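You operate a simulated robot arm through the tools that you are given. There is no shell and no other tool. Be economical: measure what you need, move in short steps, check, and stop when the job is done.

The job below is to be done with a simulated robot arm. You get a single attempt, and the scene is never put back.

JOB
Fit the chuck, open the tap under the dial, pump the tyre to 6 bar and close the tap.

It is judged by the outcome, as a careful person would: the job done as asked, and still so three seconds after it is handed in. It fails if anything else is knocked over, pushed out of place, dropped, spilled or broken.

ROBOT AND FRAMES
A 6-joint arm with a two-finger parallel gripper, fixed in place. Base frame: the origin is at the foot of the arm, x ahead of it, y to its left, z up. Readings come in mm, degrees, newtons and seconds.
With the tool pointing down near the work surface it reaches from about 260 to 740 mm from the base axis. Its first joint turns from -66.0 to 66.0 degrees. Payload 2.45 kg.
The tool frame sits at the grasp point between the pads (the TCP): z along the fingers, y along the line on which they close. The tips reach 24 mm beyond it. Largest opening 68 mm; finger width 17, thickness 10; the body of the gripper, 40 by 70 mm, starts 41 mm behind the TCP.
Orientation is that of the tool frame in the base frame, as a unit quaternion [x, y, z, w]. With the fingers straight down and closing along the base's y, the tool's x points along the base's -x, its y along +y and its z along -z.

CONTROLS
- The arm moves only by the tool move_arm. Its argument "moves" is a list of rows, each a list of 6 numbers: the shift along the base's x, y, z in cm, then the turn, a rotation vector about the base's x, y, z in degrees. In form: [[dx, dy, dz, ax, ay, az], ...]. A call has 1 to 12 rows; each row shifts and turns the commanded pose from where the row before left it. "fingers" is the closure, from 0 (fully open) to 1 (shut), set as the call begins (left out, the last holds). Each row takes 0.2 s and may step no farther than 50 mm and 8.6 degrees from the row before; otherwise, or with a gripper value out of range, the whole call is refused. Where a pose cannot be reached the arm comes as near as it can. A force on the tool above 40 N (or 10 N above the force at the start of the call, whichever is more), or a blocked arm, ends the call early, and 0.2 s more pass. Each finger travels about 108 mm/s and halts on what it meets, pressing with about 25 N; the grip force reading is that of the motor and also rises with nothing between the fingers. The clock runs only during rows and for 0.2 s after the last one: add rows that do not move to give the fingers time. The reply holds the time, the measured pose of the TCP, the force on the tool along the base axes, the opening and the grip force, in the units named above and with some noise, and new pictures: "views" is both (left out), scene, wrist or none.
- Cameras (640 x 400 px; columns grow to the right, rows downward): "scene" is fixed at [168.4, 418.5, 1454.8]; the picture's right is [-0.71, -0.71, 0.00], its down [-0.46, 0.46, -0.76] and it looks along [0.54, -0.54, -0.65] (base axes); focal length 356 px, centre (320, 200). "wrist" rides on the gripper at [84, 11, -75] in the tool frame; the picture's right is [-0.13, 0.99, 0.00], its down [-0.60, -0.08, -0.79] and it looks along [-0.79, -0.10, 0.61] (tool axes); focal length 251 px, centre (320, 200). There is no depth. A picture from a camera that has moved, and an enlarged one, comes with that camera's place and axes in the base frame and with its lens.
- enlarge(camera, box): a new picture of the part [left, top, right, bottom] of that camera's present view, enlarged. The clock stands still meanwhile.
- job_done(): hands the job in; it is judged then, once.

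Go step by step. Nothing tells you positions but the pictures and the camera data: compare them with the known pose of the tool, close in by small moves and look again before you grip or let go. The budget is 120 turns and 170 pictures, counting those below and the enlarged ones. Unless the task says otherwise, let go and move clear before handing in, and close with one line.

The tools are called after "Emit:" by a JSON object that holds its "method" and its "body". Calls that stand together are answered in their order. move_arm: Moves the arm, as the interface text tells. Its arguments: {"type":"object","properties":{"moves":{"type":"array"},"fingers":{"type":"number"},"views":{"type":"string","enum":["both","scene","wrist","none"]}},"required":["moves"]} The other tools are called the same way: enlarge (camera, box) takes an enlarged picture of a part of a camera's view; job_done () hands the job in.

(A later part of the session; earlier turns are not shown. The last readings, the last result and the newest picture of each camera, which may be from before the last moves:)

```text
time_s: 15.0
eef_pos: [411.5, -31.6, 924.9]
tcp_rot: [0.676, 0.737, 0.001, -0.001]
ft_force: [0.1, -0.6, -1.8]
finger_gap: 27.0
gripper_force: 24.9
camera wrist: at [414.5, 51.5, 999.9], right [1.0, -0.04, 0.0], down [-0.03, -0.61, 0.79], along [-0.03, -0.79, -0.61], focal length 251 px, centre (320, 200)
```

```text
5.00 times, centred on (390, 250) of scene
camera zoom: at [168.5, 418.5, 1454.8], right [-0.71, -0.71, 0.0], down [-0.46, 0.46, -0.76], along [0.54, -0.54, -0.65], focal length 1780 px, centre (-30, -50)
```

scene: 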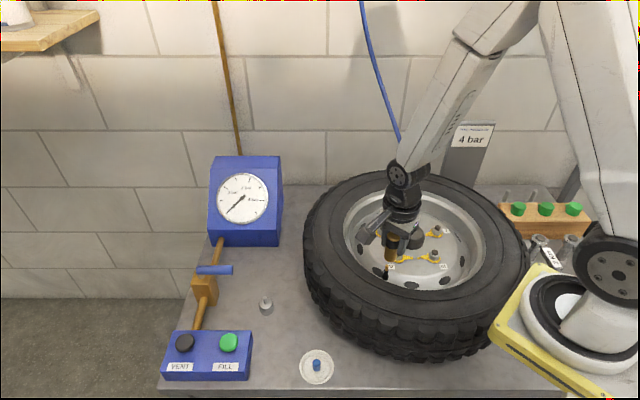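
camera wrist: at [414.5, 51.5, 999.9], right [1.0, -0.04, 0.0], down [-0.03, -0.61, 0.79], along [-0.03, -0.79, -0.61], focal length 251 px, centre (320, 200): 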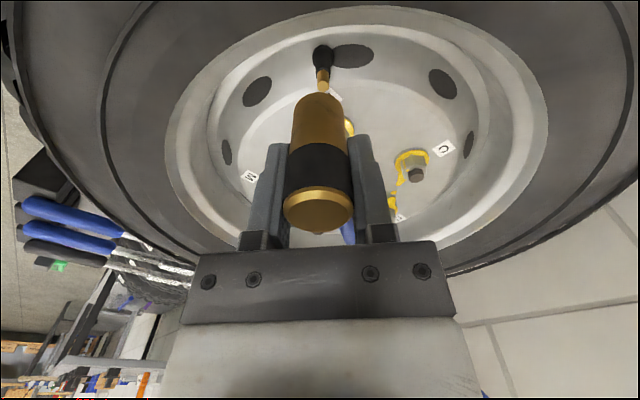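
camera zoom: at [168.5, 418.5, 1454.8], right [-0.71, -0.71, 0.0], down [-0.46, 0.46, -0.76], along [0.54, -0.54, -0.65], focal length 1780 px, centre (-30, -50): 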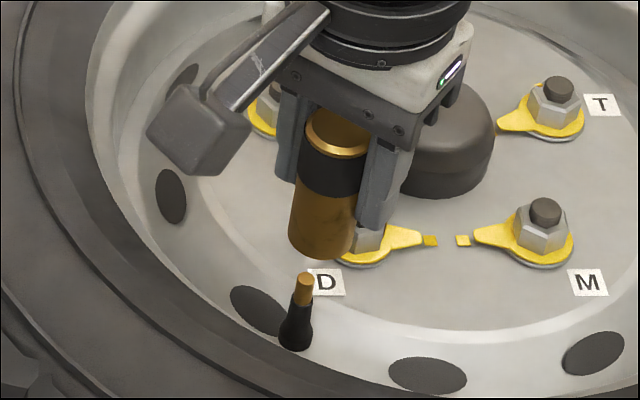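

The chuck mouth is about 20 mm above the stem and needs roughly +2.5 mm in x and +3 mm in y. I'll correct and come down a little.

Emit:
{"method": "move_arm", "body": {"moves": [[0.24, 0.28, -0.5, 0, 0, 0], [0, 0, -0.7, 0, 0, 0], [0, 0, 0, 0, 0, 0]]}}

Emit:
{"method": "enlarge", "body": {"camera": "wrist", "box": [265, 50, 375, 130]}}

Emit:
{"method": "enlarge", "body": {"camera": "scene", "box": [360, 225, 420, 285]}}

```text
time_s: 15.8
eef_pos: [415.0, -29.4, 912.3]
tcp_rot: [0.676, 0.737, 0.0, 0.0]
ft_force: [0.6, 0.4, -1.5]
finger_gap: 26.7
gripper_force: 25.1
camera wrist: at [417.0, 54.0, 987.6], right [1.0, -0.04, 0.0], down [-0.03, -0.61, 0.79], along [-0.03, -0.79, -0.61], focal length 251 px, centre (320, 200)
```

scene: 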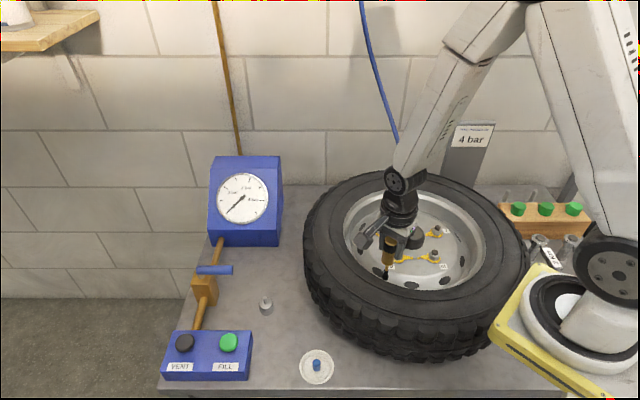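
wrist: 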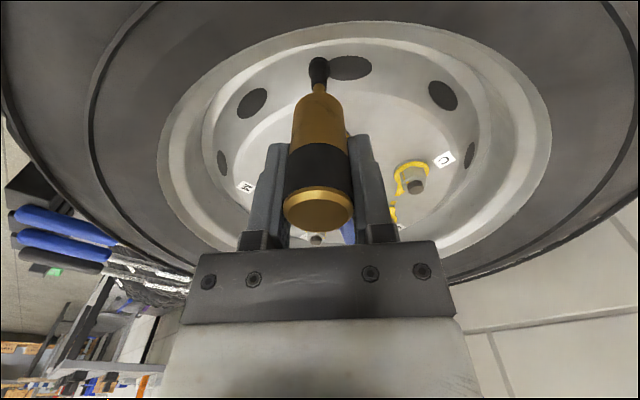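

```text
5.00 times, centred on (320, 90) of wrist
camera zoom: at [417.0, 54.0, 987.6], right [1.0, -0.04, 0.0], down [-0.03, -0.61, 0.79], along [-0.03, -0.79, -0.61], focal length 1257 px, centre (320, 750)
```

zoom: 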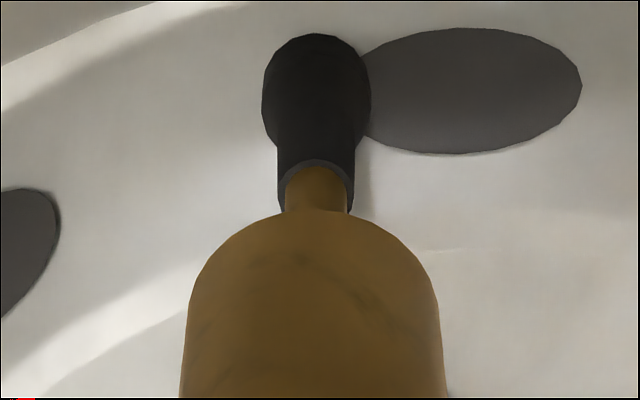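

```text
6.67 times, centred on (390, 255) of scene
camera zoom: at [168.5, 418.5, 1454.8], right [-0.71, -0.71, 0.0], down [-0.46, 0.46, -0.76], along [0.54, -0.54, -0.65], focal length 2374 px, centre (-147, -167)
```

zoom: 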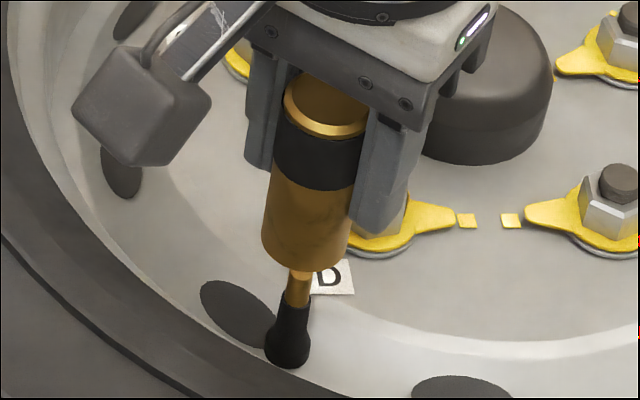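

Both views now show the chuck axis in line with the stem. I'll press down in small steps and watch the force.

Emit:
{"method": "move_arm", "body": {"moves": [[0, 0, -0.5, 0, 0, 0], [0, 0, -0.5, 0, 0, 0], [0, 0, -0.4, 0, 0, 0], [0, 0, 0, 0, 0, 0]]}}

Emit:
{"method": "enlarge", "body": {"camera": "scene", "box": [360, 225, 420, 285]}}

```text
time_s: 16.8
eef_pos: [413.4, -29.2, 898.0]
tcp_rot: [0.676, 0.737, 0.0, -0.001]
ft_force: [0.1, 0.3, -1.1]
finger_gap: 26.5
gripper_force: 24.8
camera wrist: at [416.7, 54.0, 973.5], right [1.0, -0.04, 0.0], down [-0.03, -0.61, 0.79], along [-0.03, -0.79, -0.61], focal length 251 px, centre (320, 200)
```

scene: 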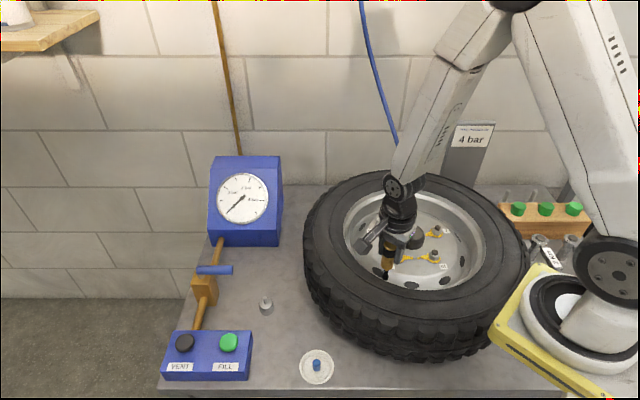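
wrist: 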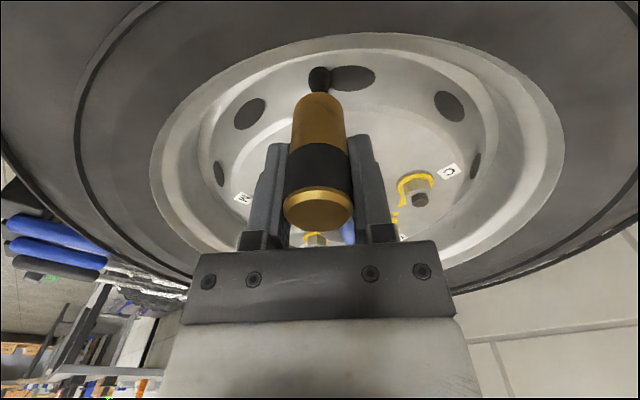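

```text
6.67 times, centred on (390, 255) of scene
camera zoom: at [168.5, 418.5, 1454.8], right [-0.71, -0.71, 0.0], down [-0.46, 0.46, -0.76], along [0.54, -0.54, -0.65], focal length 2374 px, centre (-147, -167)
```

zoom: 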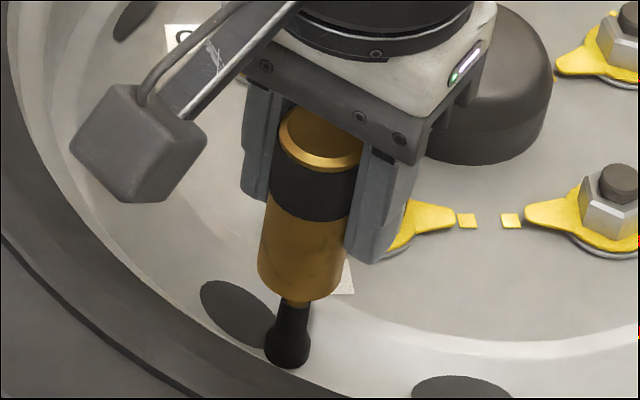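

There is no resistance and the mouth is over the tip. I'll continue pressing gently until I feel it seat.

Emit:
{"method": "move_arm", "body": {"moves": [[0, 0, -0.3, 0, 0, 0], [0, 0, -0.3, 0, 0, 0], [0, 0, -0.3, 0, 0, 0], [0, 0, 0, 0, 0, 0]]}}

Emit:
{"method": "enlarge", "body": {"camera": "scene", "box": [360, 225, 420, 285]}}

```text
time_s: 17.8
eef_pos: [412.5, -28.7, 890.7]
tcp_rot: [0.676, 0.737, 0.0, 0.001]
ft_force: [-5.6, -0.3, 17.1]
finger_gap: 26.4
gripper_force: 24.5
camera wrist: at [416.4, 54.5, 965.1], right [1.0, -0.04, 0.0], down [-0.03, -0.61, 0.79], along [-0.03, -0.79, -0.61], focal length 251 px, centre (320, 200)
```

scene: 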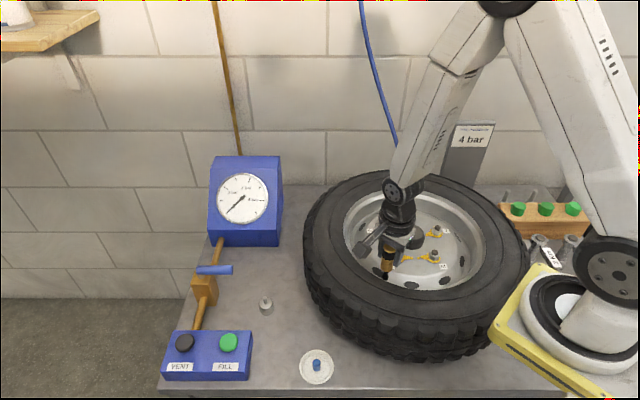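
wrist: 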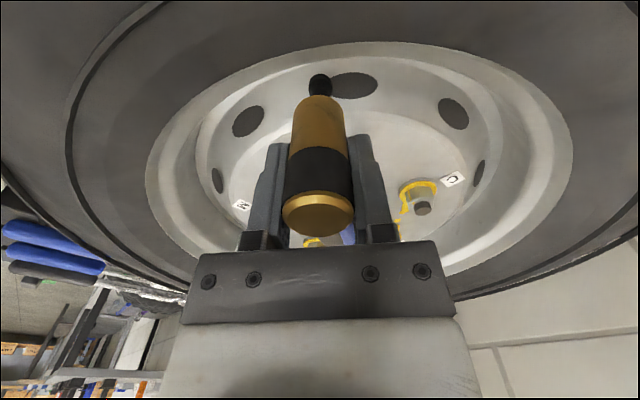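

```text
6.67 times, centred on (390, 255) of scene
camera zoom: at [168.1, 418.5, 1454.9], right [-0.71, -0.71, 0.0], down [-0.46, 0.46, -0.76], along [0.54, -0.54, -0.65], focal length 2374 px, centre (-147, -167)
```

zoom: 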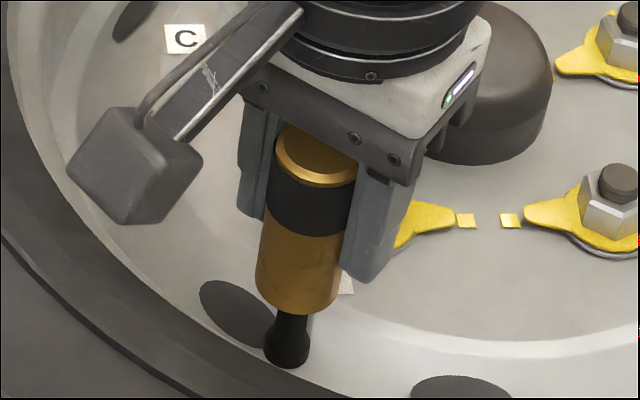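

Contact is firm at about 17 N. I'll push slightly further to make sure it is fully seated, easing the lateral load.

Emit:
{"method": "move_arm", "body": {"moves": [[-0.08, 0, -0.15, 0, 0, 0], [0, 0, -0.15, 0, 0, 0], [0, 0, 0, 0, 0, 0]]}}

Emit:
{"method": "enlarge", "body": {"camera": "scene", "box": [360, 225, 420, 285]}}

```text
time_s: 18.6
eef_pos: [413.1, -28.3, 886.8]
tcp_rot: [0.676, 0.737, 0.001, 0.0]
ft_force: [-1.0, 2.5, 13.4]
finger_gap: 26.1
gripper_force: 25.1
camera wrist: at [415.9, 54.4, 961.9], right [1.0, -0.04, 0.0], down [-0.03, -0.61, 0.79], along [-0.03, -0.79, -0.61], focal length 251 px, centre (320, 200)
```

scene: 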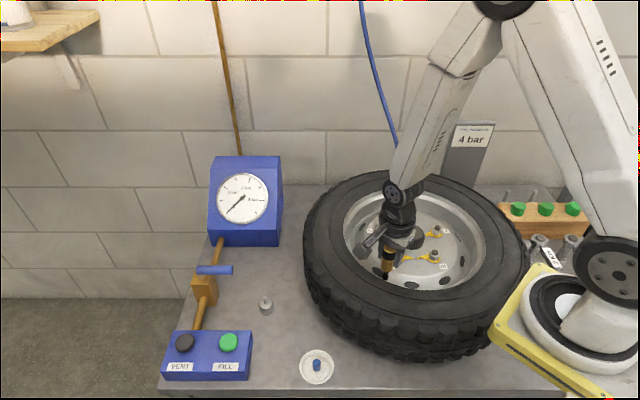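
wrist: 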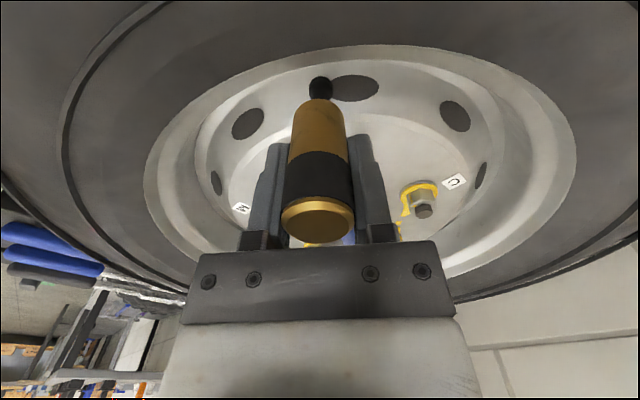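

```text
6.67 times, centred on (390, 255) of scene
camera zoom: at [168.2, 418.6, 1454.8], right [-0.71, -0.71, 0.0], down [-0.46, 0.46, -0.76], along [0.54, -0.54, -0.65], focal length 2374 px, centre (-147, -167)
```

zoom: 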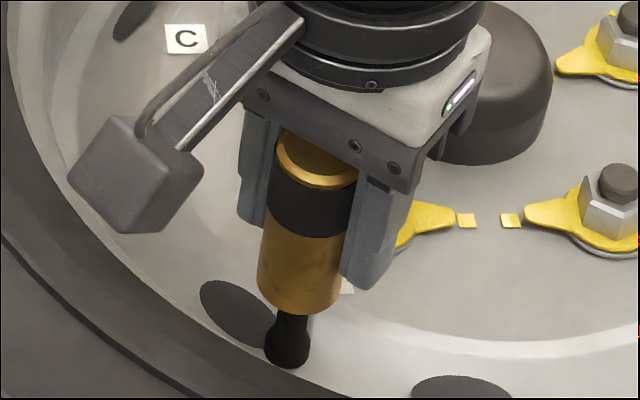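

It no longer goes down, so it's seated on the stem. I'll release and check that it stays put.

Emit:
{"method": "move_arm", "body": {"moves": [[0, 0, 0, 0, 0, 0], [0, 0, 0, 0, 0, 0], [0, 0, 0, 0, 0, 0], [0, 0, 0, 0, 0, 0]], "fingers": 0}}

Emit:
{"method": "enlarge", "body": {"camera": "scene", "box": [360, 225, 420, 285]}}

```text
time_s: 19.6
eef_pos: [413.1, -28.1, 888.0]
tcp_rot: [0.676, 0.737, 0.0, 0.0]
ft_force: [0.2, 0.5, 0.4]
finger_gap: 68.1
gripper_force: 0.1
camera wrist: at [415.7, 54.3, 961.9], right [1.0, -0.04, 0.0], down [-0.03, -0.61, 0.79], along [-0.03, -0.79, -0.61], focal length 251 px, centre (320, 200)
```

scene: 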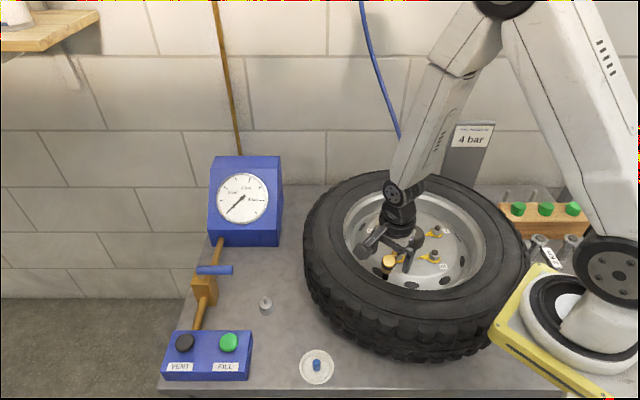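
wrist: 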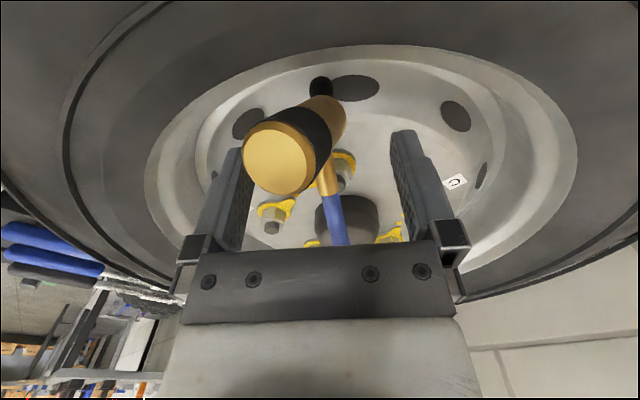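

```text
6.67 times, centred on (390, 255) of scene
camera zoom: at [168.4, 418.5, 1454.8], right [-0.71, -0.71, 0.0], down [-0.46, 0.46, -0.76], along [0.54, -0.54, -0.65], focal length 2374 px, centre (-147, -167)
```

zoom: 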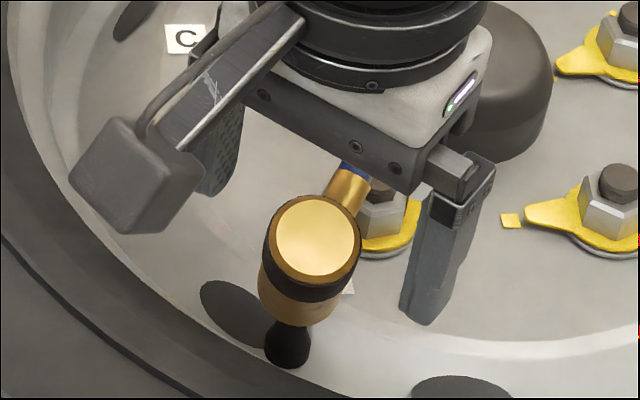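

After release the chuck leaned over, so it isn't properly latched. I'll take a closer look before correcting.

Emit:
{"method": "enlarge", "body": {"camera": "wrist", "box": [220, 60, 420, 210]}}

Emit:
{"method": "enlarge", "body": {"camera": "scene", "box": [370, 240, 410, 285]}}

```text
2.67 times, centred on (320, 135) of wrist
camera zoom: at [415.7, 54.3, 961.9], right [1.0, -0.04, 0.0], down [-0.03, -0.61, 0.79], along [-0.03, -0.79, -0.61], focal length 670 px, centre (320, 373)
```

zoom: 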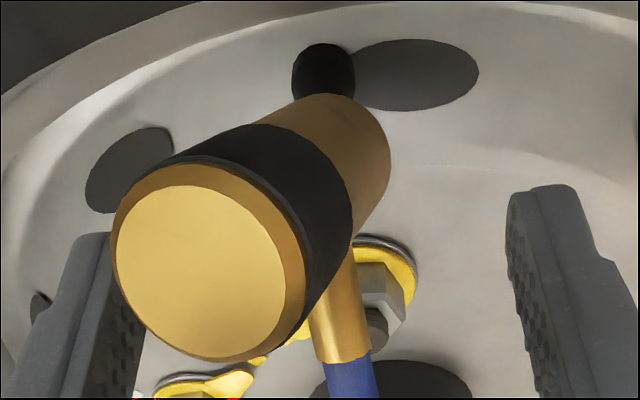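

```text
8.89 times, centred on (390, 262) of scene
camera zoom: at [168.4, 418.5, 1454.8], right [-0.71, -0.71, 0.0], down [-0.46, 0.46, -0.76], along [0.54, -0.54, -0.65], focal length 3165 px, centre (-302, -356)
```

zoom: 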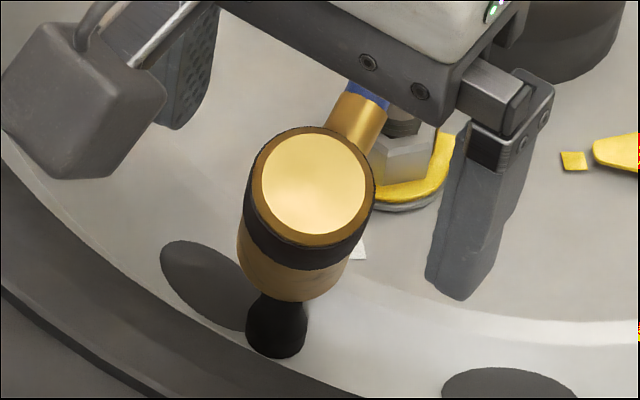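

The chuck leans about 29° towards -x/+y but its mouth is still over the stem. I'll move the open fingers around its leaning body to re-grip it.

Emit:
{"method": "move_arm", "body": {"moves": [[-0.2, 0.9, -0.2, 0, 0, 0], [-0.2, 0.9, -0.2, 0, 0, 0], [0, 0, 0, 0, 0, 0]]}}

Emit:
{"method": "enlarge", "body": {"camera": "scene", "box": [340, 210, 430, 285]}}

```text
time_s: 20.4
eef_pos: [409.6, -9.3, 882.1]
tcp_rot: [0.676, 0.737, 0.0, 0.0]
ft_force: [-0.5, 0.7, -0.3]
finger_gap: 68.0
gripper_force: 0.0
camera wrist: at [412.0, 72.4, 957.8], right [1.0, -0.04, 0.0], down [-0.03, -0.61, 0.79], along [-0.03, -0.79, -0.61], focal length 251 px, centre (320, 200)
```

scene: 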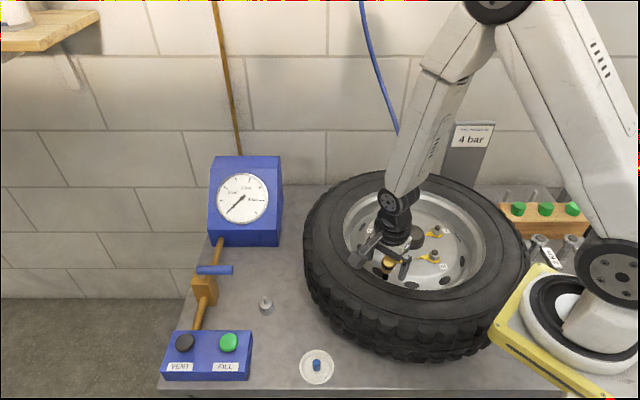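
wrist: 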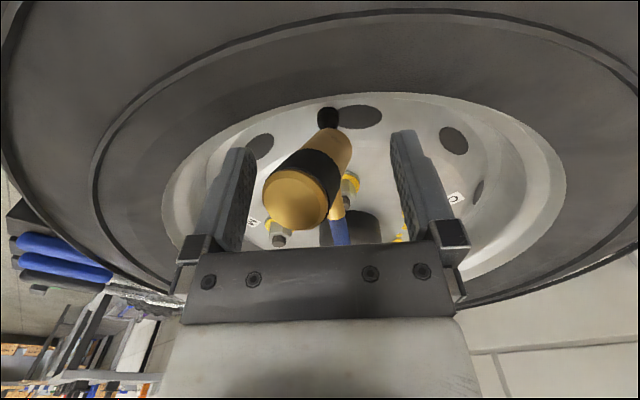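

```text
5.33 times, centred on (385, 248) of scene
camera zoom: at [168.4, 418.5, 1454.8], right [-0.71, -0.71, 0.0], down [-0.46, 0.46, -0.76], along [0.54, -0.54, -0.65], focal length 1899 px, centre (-27, -53)
```

zoom: 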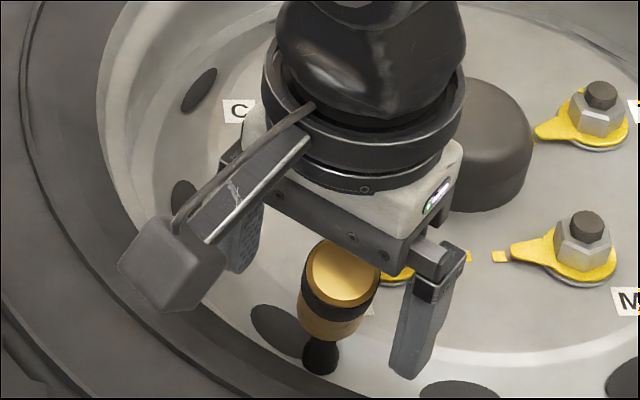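

The chuck body is between the fingers. Closing now.

Emit:
{"method": "move_arm", "body": {"moves": [[0, 0, 0, 0, 0, 0], [0, 0, 0, 0, 0, 0], [0, 0, 0, 0, 0, 0]], "fingers": 1}}

Emit:
{"method": "enlarge", "body": {"camera": "scene", "box": [340, 210, 430, 285]}}

Emit:
{"method": "enlarge", "body": {"camera": "wrist", "box": [220, 80, 420, 230]}}

```text
time_s: 21.2
eef_pos: [411.1, -8.9, 883.2]
tcp_rot: [0.676, 0.737, 0.002, 0.002]
ft_force: [14.8, 4.9, -0.9]
finger_gap: 26.2
gripper_force: 24.8
camera wrist: at [413.9, 72.5, 958.3], right [1.0, -0.04, 0.01], down [-0.03, -0.61, 0.79], along [-0.03, -0.79, -0.61], focal length 251 px, centre (320, 200)
```

scene: 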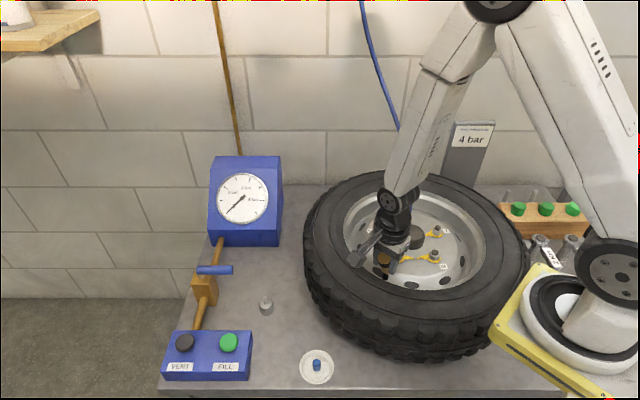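
wrist: 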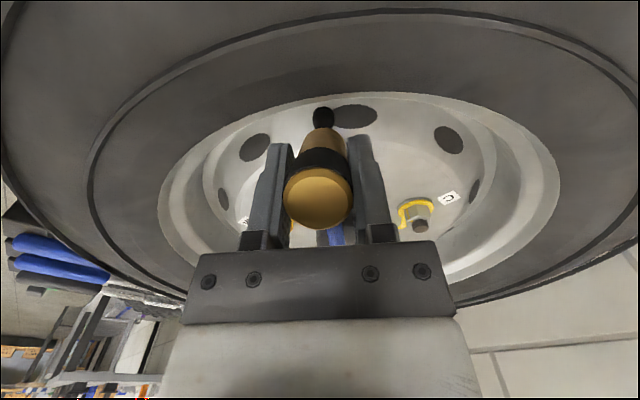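

```text
5.33 times, centred on (385, 248) of scene
camera zoom: at [168.8, 418.6, 1454.7], right [-0.71, -0.71, 0.0], down [-0.46, 0.46, -0.76], along [0.54, -0.54, -0.65], focal length 1899 px, centre (-27, -53)
```

zoom: 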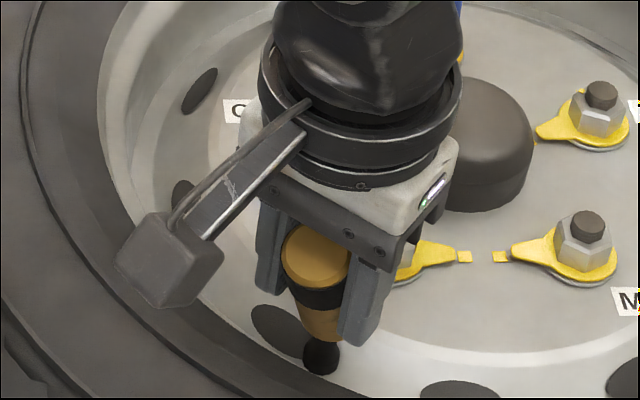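

```text
2.67 times, centred on (320, 155) of wrist
camera zoom: at [413.9, 72.5, 958.3], right [1.0, -0.04, 0.01], down [-0.03, -0.61, 0.79], along [-0.03, -0.79, -0.61], focal length 670 px, centre (320, 320)
```

zoom: 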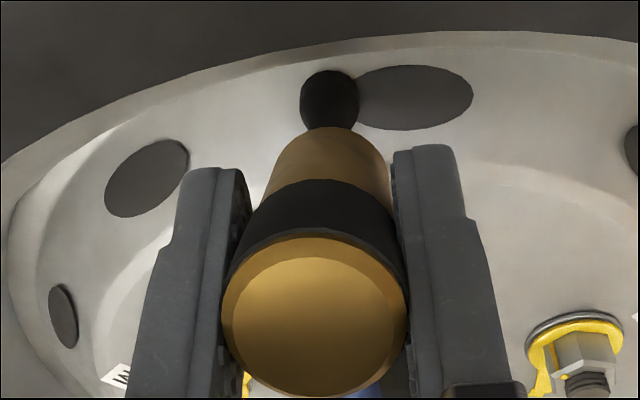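

The x-lean is gone. Now I'll rotate the tool about the stem tip to bring the chuck upright, easing the x side load at the same time.

Emit:
{"method": "move_arm", "body": {"moves": [[0.1, -0.38, 0.15, 6, 0, 0], [0.1, -0.39, 0.11, 6, 0, 0], [0, -0.4, 0.06, 6, 0, 0], [0, -0.4, 0.03, 6, 0, 0], [0, 0, 0, 0, 0, 0]]}}

Emit:
{"method": "enlarge", "body": {"camera": "scene", "box": [340, 210, 430, 285]}}

Emit:
{"method": "enlarge", "body": {"camera": "wrist", "box": [220, 80, 420, 230]}}

```text
time_s: 22.4
eef_pos: [411.7, -26.5, 884.0]
tcp_rot: [0.661, 0.721, 0.153, -0.14]
ft_force: [12.8, -8.2, -0.9]
finger_gap: 26.7
gripper_force: 24.9
camera wrist: at [414.3, 17.9, 989.0], right [1.0, -0.04, -0.02], down [-0.03, -0.88, 0.48], along [-0.03, -0.48, -0.88], focal length 251 px, centre (320, 200)
```

scene: 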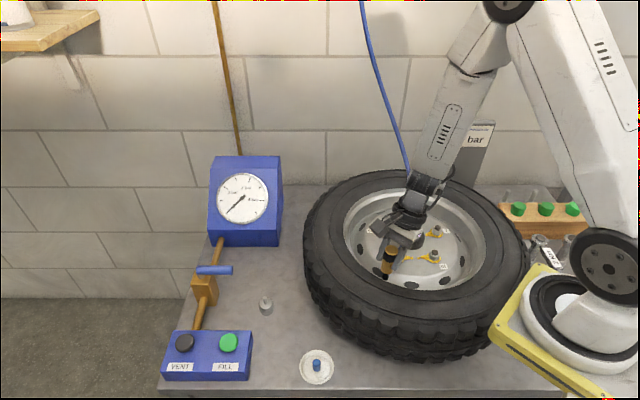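
wrist: 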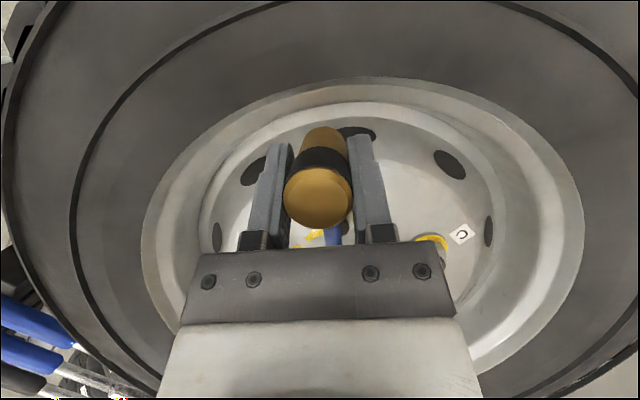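

```text
5.33 times, centred on (385, 248) of scene
camera zoom: at [168.8, 418.3, 1454.8], right [-0.71, -0.71, 0.0], down [-0.46, 0.46, -0.76], along [0.54, -0.54, -0.65], focal length 1899 px, centre (-27, -53)
```

zoom: 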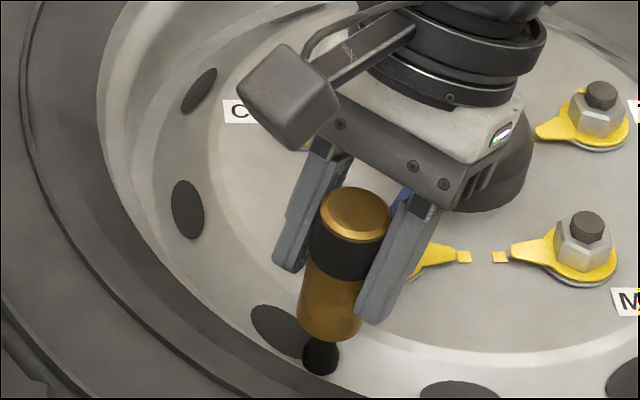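

```text
2.67 times, centred on (320, 155) of wrist
camera zoom: at [414.3, 17.9, 989.0], right [1.0, -0.04, -0.02], down [-0.03, -0.88, 0.48], along [-0.03, -0.48, -0.88], focal length 670 px, centre (320, 320)
```

zoom: 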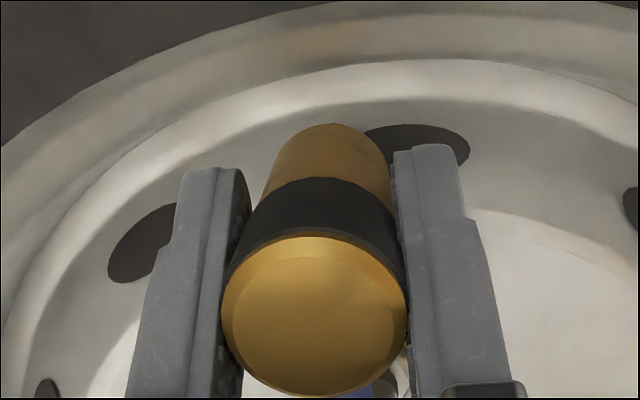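

It is nearly upright but still leaning a little towards -x/-y. I'll shift +x by 3 mm and recheck.

Emit:
{"method": "move_arm", "body": {"moves": [[0.3, 0.1, 0, 0, 0, 0], [0, 0, 0, 0, 0, 0]]}}

Emit:
{"method": "enlarge", "body": {"camera": "scene", "box": [340, 210, 430, 285]}}

```text
time_s: 23.0
eef_pos: [413.1, -24.7, 886.7]
tcp_rot: [0.661, 0.72, 0.153, -0.143]
ft_force: [-2.6, -5.7, 0.0]
finger_gap: 26.5
gripper_force: 25.3
camera wrist: at [415.7, 20.2, 989.0], right [1.0, -0.04, -0.02], down [-0.02, -0.88, 0.47], along [-0.04, -0.47, -0.88], focal length 251 px, centre (320, 200)
```

scene: 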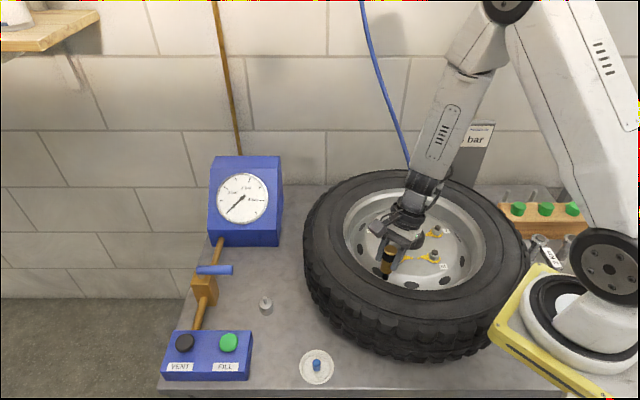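
wrist: 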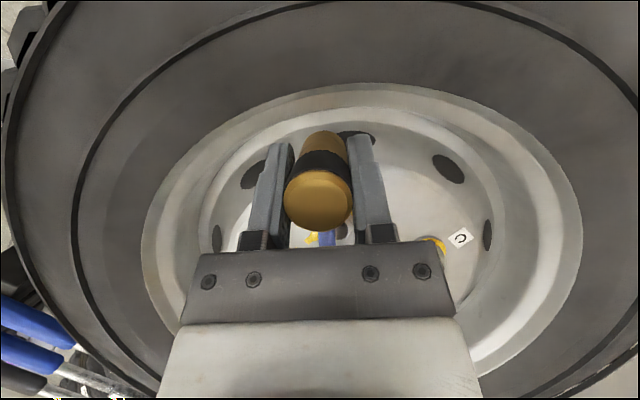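

```text
5.33 times, centred on (385, 248) of scene
camera zoom: at [168.4, 418.4, 1454.8], right [-0.71, -0.71, 0.0], down [-0.46, 0.46, -0.76], along [0.54, -0.54, -0.65], focal length 1899 px, centre (-27, -53)
```

zoom: 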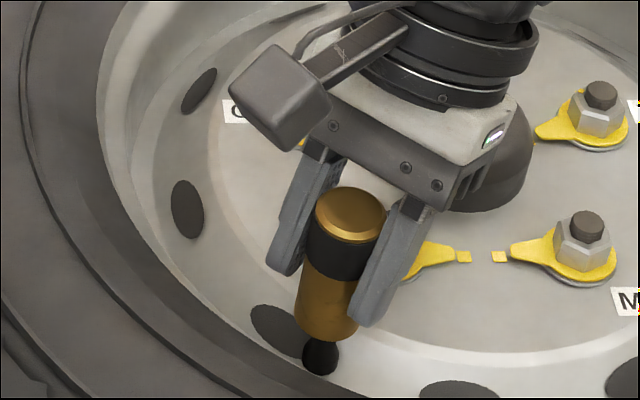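

The chuck is close to vertical and sits lower on the stem than before. I'll press straight down now.

Emit:
{"method": "move_arm", "body": {"moves": [[0.1, 0.1, -0.2, 0, 0, 0], [0.05, 0.05, -0.2, 0, 0, 0], [0, 0, -0.2, 0, 0, 0], [0, 0, 0, 0, 0, 0]]}}

Emit:
{"method": "enlarge", "body": {"camera": "scene", "box": [340, 210, 430, 285]}}

```text
time_s: 24.0
eef_pos: [413.2, -23.4, 879.8]
tcp_rot: [0.661, 0.72, 0.154, -0.143]
ft_force: [-18.0, -2.1, 8.8]
finger_gap: 26.1
gripper_force: 25.0
camera wrist: at [416.8, 21.3, 983.3], right [1.0, -0.04, -0.02], down [-0.02, -0.88, 0.47], along [-0.04, -0.47, -0.88], focal length 251 px, centre (320, 200)
```

scene: 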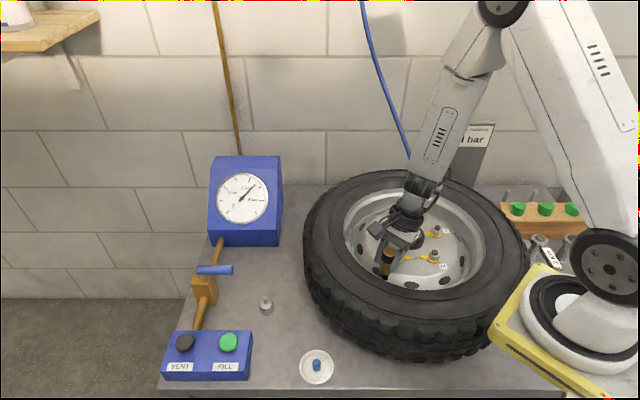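
wrist: 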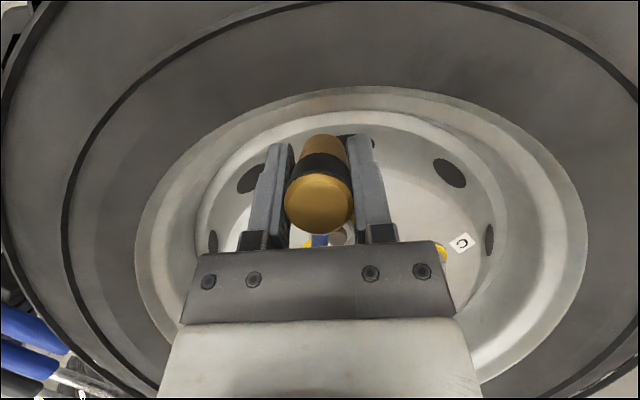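

```text
5.33 times, centred on (385, 248) of scene
camera zoom: at [167.9, 418.5, 1454.9], right [-0.71, -0.71, 0.0], down [-0.46, 0.46, -0.76], along [0.54, -0.54, -0.65], focal length 1899 px, centre (-27, -53)
```

zoom: 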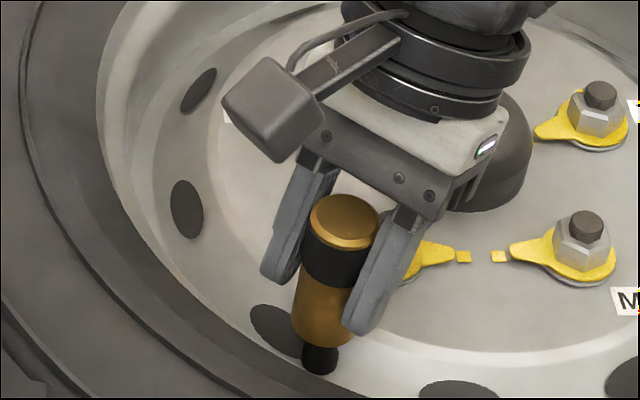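

The dial needle jumped, which means the chuck has latched and the gauge now reads the tyre. I'll check the dial, relieve the side load and then release.

Emit:
{"method": "enlarge", "body": {"camera": "scene", "box": [205, 160, 285, 230]}}

Emit:
{"method": "move_arm", "body": {"moves": [[-0.25, 0, 0.1, 0, 0, 0], [0, 0, 0, 0, 0, 0]], "views": "none"}}

```text
5.71 times, centred on (245, 195) of scene
camera zoom: at [167.9, 418.5, 1454.9], right [-0.71, -0.71, 0.0], down [-0.46, 0.46, -0.76], along [0.54, -0.54, -0.65], focal length 2035 px, centre (749, 229)
```

zoom: 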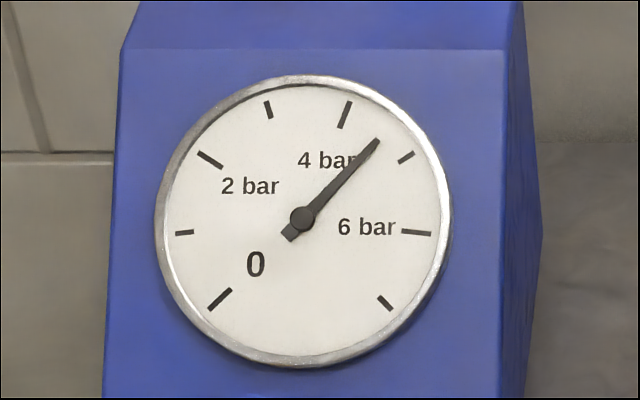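

```text
time_s: 24.6
eef_pos: [414.0, -24.4, 881.8]
tcp_rot: [0.661, 0.721, 0.153, -0.141]
ft_force: [-4.4, 5.5, -5.9]
finger_gap: 26.5
gripper_force: 25.2
```

The tyre reads about 4.5 bar and the connection is made. Releasing the chuck.

Emit:
{"method": "move_arm", "body": {"moves": [[0, 0, 0, 0, 0, 0], [0, 0, 0, 0, 0, 0], [0, 0, 0, 0, 0, 0]], "fingers": 0}}

Emit:
{"method": "enlarge", "body": {"camera": "scene", "box": [340, 210, 430, 285]}}

```text
time_s: 25.4
eef_pos: [413.3, -24.3, 882.1]
tcp_rot: [0.662, 0.72, 0.154, -0.141]
ft_force: [0.4, 0.6, -0.9]
finger_gap: 68.0
gripper_force: 0.1
camera wrist: at [415.8, 20.7, 984.2], right [1.0, -0.04, -0.02], down [-0.03, -0.88, 0.48], along [-0.03, -0.48, -0.88], focal length 251 px, centre (320, 200)
```

scene: 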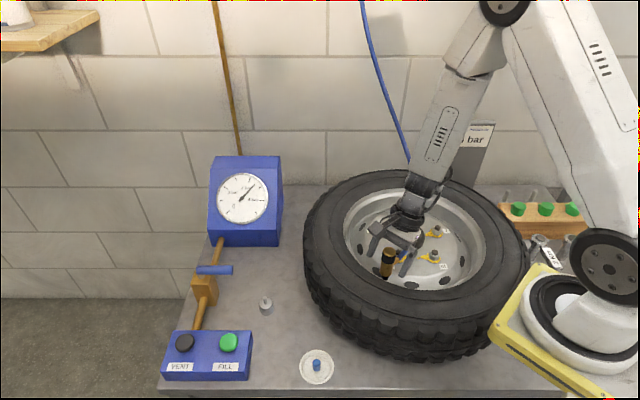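
wrist: 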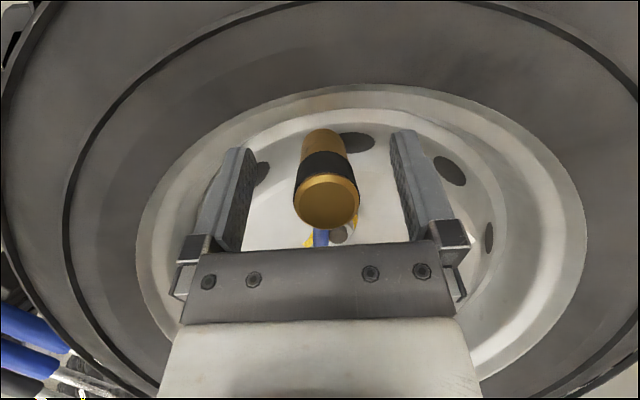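

```text
5.33 times, centred on (385, 248) of scene
camera zoom: at [168.4, 418.5, 1454.8], right [-0.71, -0.71, 0.0], down [-0.46, 0.46, -0.76], along [0.54, -0.54, -0.65], focal length 1899 px, centre (-27, -53)
```

zoom: 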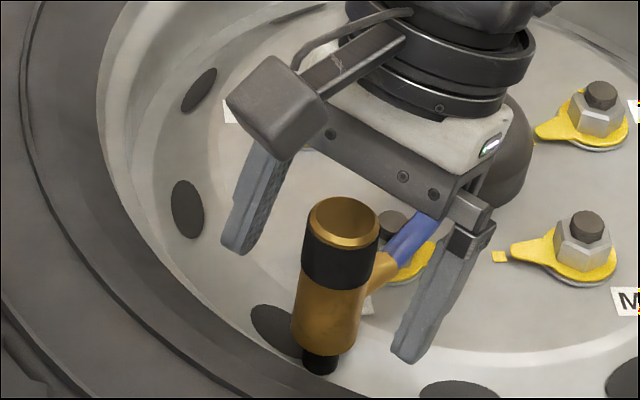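

The chuck now stands upright and holds by itself. I'll back straight up, level the tool and head towards the tap lever, which I estimate has its free end at about (649,207,837) and its pivot near (706,255).

Emit:
{"method": "move_arm", "body": {"moves": [[0, 0, 3, 0, 0, 0], [0, 0, 4, 0, 0, 0], [0, 0, 4, 0, 0, 0], [0, 0, 3, -8, 0, 0], [0, 0, 0, -8, 0, 0], [0, 0, 0, -8, 0, 0], [1, 1, 0, 0, 0, 8], [1, 1, 0, 0, 0, 8], [1, 1, 0, 0, 0, 8], [1, 1, 0, 0, 0, 8], [1, 1, 0, 0, 0, 8]]}}

Emit:
{"method": "enlarge", "body": {"camera": "scene", "box": [340, 210, 430, 285]}}

```text
time_s: 27.8
eef_pos: [463.2, 27.1, 1020.7]
tcp_rot: [0.382, 0.924, 0.0, 0.0]
ft_force: [-0.2, 0.1, 0.0]
finger_gap: 68.1
gripper_force: 0.1
camera wrist: at [410.4, 91.2, 1096.3], right [0.79, 0.61, 0.0], down [0.37, -0.48, 0.79], along [0.48, -0.63, -0.61], focal length 251 px, centre (320, 200)
```

scene: 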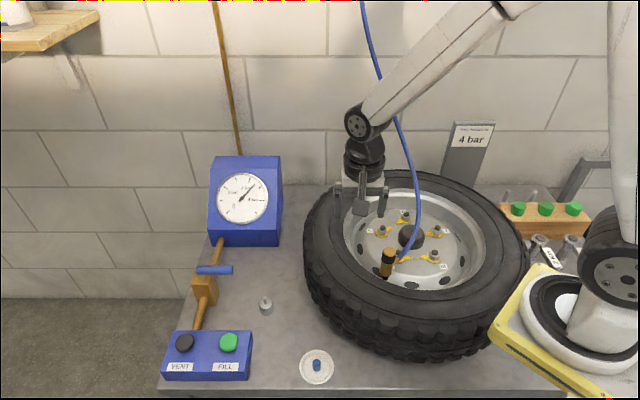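
wrist: 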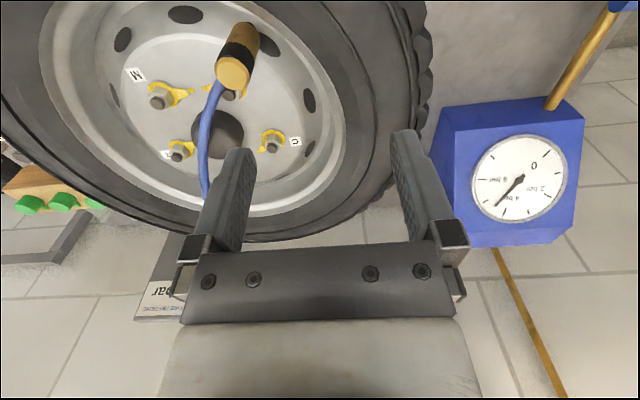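

```text
5.33 times, centred on (385, 248) of scene
camera zoom: at [168.4, 418.5, 1454.8], right [-0.71, -0.71, 0.0], down [-0.46, 0.46, -0.76], along [0.54, -0.54, -0.65], focal length 1899 px, centre (-27, -53)
```

zoom: 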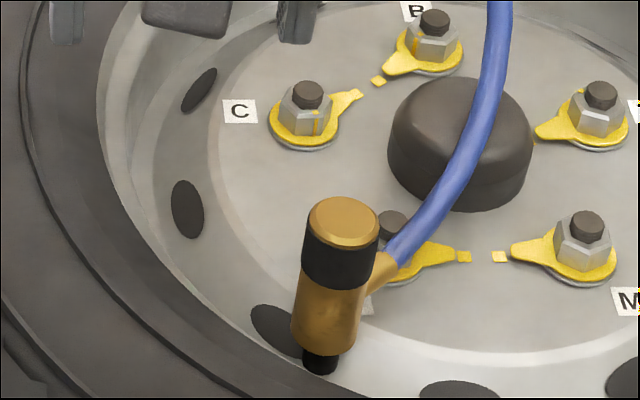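

The chuck stays fitted. Now I'll move above the tap lever, turning so the fingers will straddle it.

Emit:
{"method": "move_arm", "body": {"moves": [[1.6, 1.6, -0.6, 0, 0, 7.8], [1.6, 1.6, -0.6, 0, 0, 7.8], [1.6, 1.6, -0.6, 0, 0, 7.8], [1.6, 1.6, -0.6, 0, 0, 7.8], [1.6, 1.6, -0.6, 0, 0, 7.8], [1.6, 1.6, -0.6, 0, 0, 7.8], [1.6, 1.6, -0.6, 0, 0, 7.8], [1.6, 1.6, -0.6, 0, 0, 7.8], [1.6, 1.6, -0.6, 0, 0, 7.8], [1.6, 1.6, -0.6, 0, 0, 7.8], [1.6, 1.3, -0.6, 0, 0, 7]]}}

Emit:
{"method": "enlarge", "body": {"camera": "scene", "box": [160, 200, 280, 320]}}

```text
time_s: 30.2
eef_pos: [638.7, 199.5, 954.4]
tcp_rot: [-0.343, 0.939, 0.0, 0.0]
ft_force: [0.4, -0.1, 0.2]
finger_gap: 67.9
gripper_force: 0.1
camera wrist: at [566.8, 152.1, 1030.4], right [-0.54, 0.84, 0.0], down [0.51, 0.33, 0.79], along [0.67, 0.43, -0.61], focal length 251 px, centre (320, 200)
```

scene: 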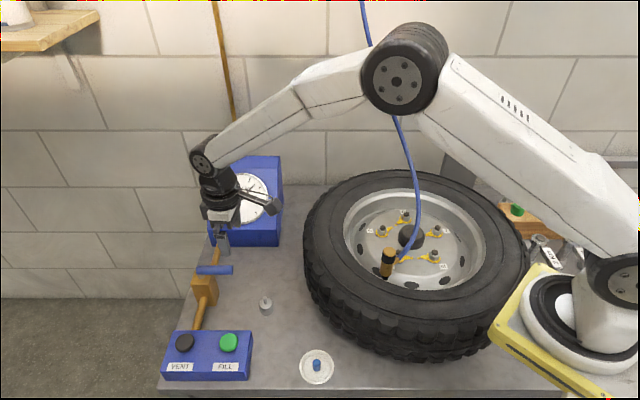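
wrist: 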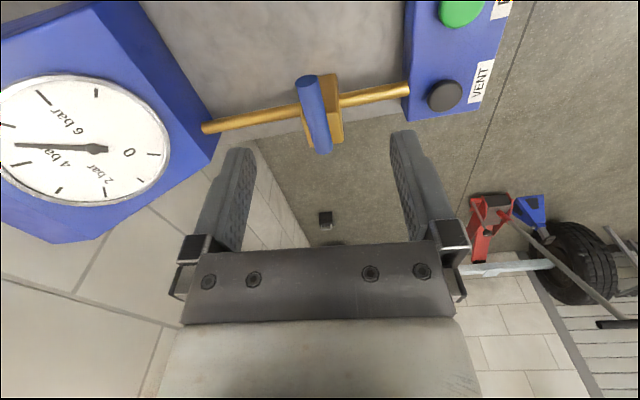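

```text
3.33 times, centred on (220, 260) of scene
camera zoom: at [168.4, 418.5, 1454.8], right [-0.71, -0.71, 0.0], down [-0.46, 0.46, -0.76], along [0.54, -0.54, -0.65], focal length 1187 px, centre (653, 0)
```

zoom: 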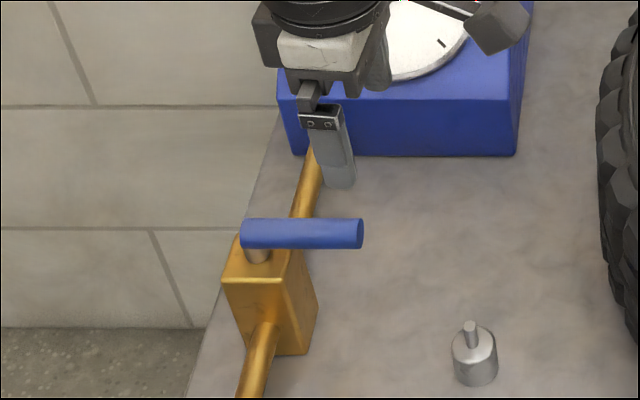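

The lever is well triangulated: free end at (664,201,821), pivot near (711,245), axis at z≈821. I'll move over a point 12 mm in from its free end with the fingers partly closed to straddle it.

Emit:
{"method": "move_arm", "body": {"moves": [[1.7, 0.5, -2.5, 0, 0, 2], [1.78, 0.45, -2.5, 0, 0, 1.5], [0, 0, -1, 0, 0, 0], [0, 0, 0, 0, 0, 0]], "fingers": 0.5}}

Emit:
{"method": "enlarge", "body": {"camera": "scene", "box": [160, 200, 280, 320]}}

```text
time_s: 31.2
eef_pos: [673.8, 208.8, 895.2]
tcp_rot: [-0.37, 0.929, 0.001, 0.0]
ft_force: [0.6, -0.2, 0.7]
finger_gap: 33.9
gripper_force: 0.0
camera wrist: at [604.6, 157.4, 970.3], right [-0.59, 0.81, 0.0], down [0.49, 0.36, 0.79], along [0.64, 0.47, -0.61], focal length 251 px, centre (320, 200)
```

scene: 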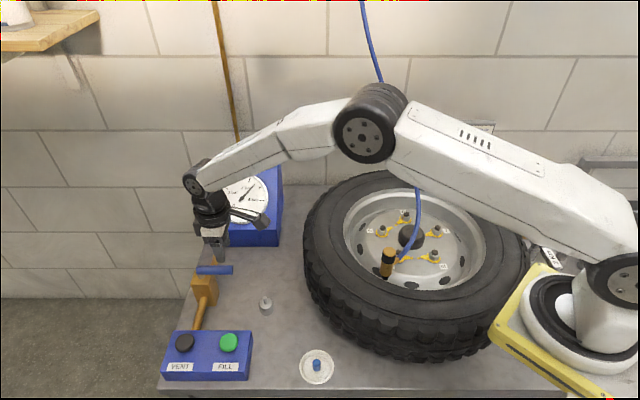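
wrist: 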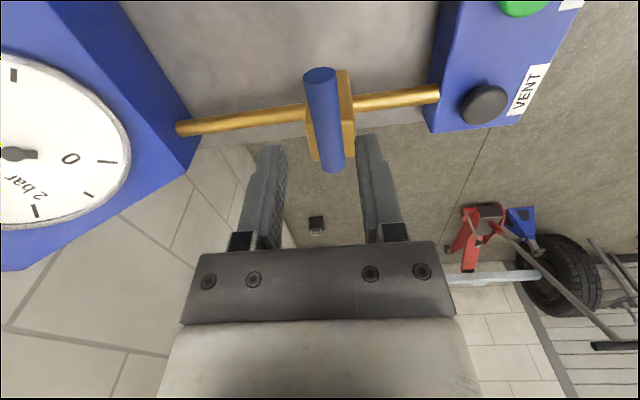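

```text
3.33 times, centred on (220, 260) of scene
camera zoom: at [168.4, 418.5, 1454.8], right [-0.71, -0.71, 0.0], down [-0.46, 0.46, -0.76], along [0.54, -0.54, -0.65], focal length 1187 px, centre (653, 0)
```

zoom: 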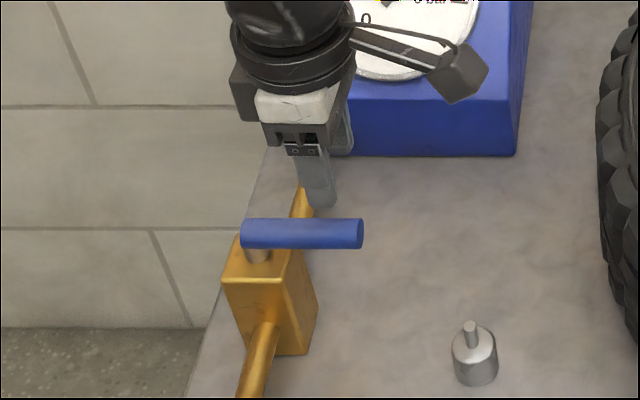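

The fingers are centred over the lever, which is about 20 mm thick. Descending to straddle it.

Emit:
{"method": "move_arm", "body": {"moves": [[0, 0, -2.5, 0, 0, 0], [0, 0, -2.5, 0, 0, 0], [0, 0, -1.5, 0, 0, 0], [0, 0, 0, 0, 0, 0]]}}

Emit:
{"method": "enlarge", "body": {"camera": "scene", "box": [160, 200, 280, 320]}}

```text
time_s: 32.2
eef_pos: [674.3, 208.0, 830.7]
tcp_rot: [-0.37, 0.929, 0.0, 0.0]
ft_force: [1.0, -0.6, 0.3]
finger_gap: 34.0
gripper_force: 0.2
camera wrist: at [604.7, 157.0, 905.2], right [-0.59, 0.81, 0.0], down [0.49, 0.36, 0.79], along [0.64, 0.47, -0.61], focal length 251 px, centre (320, 200)
```

scene: 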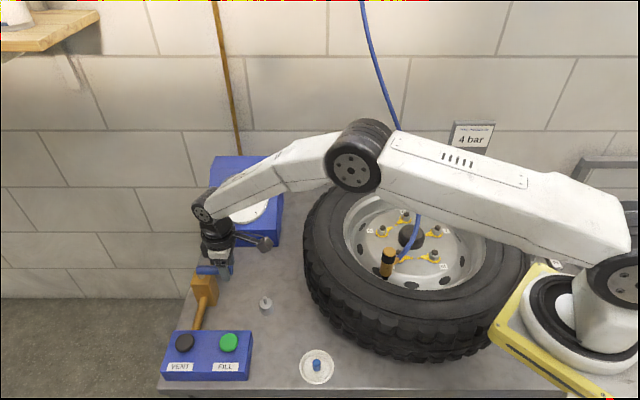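
wrist: 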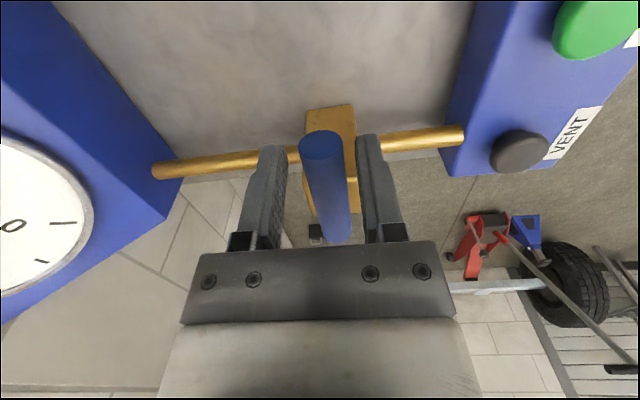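

```text
3.33 times, centred on (220, 260) of scene
camera zoom: at [168.4, 418.5, 1454.8], right [-0.71, -0.71, 0.0], down [-0.46, 0.46, -0.76], along [0.54, -0.54, -0.65], focal length 1187 px, centre (653, 0)
```

zoom: 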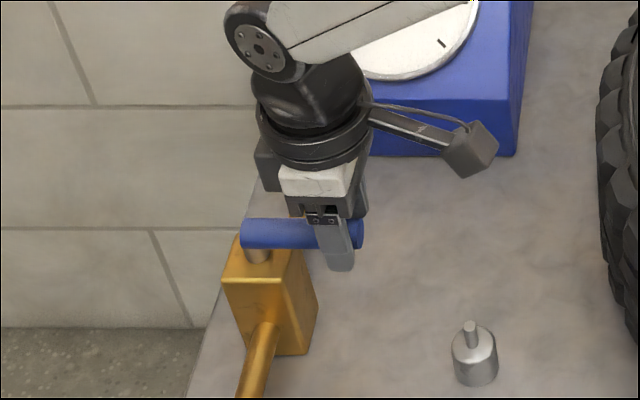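

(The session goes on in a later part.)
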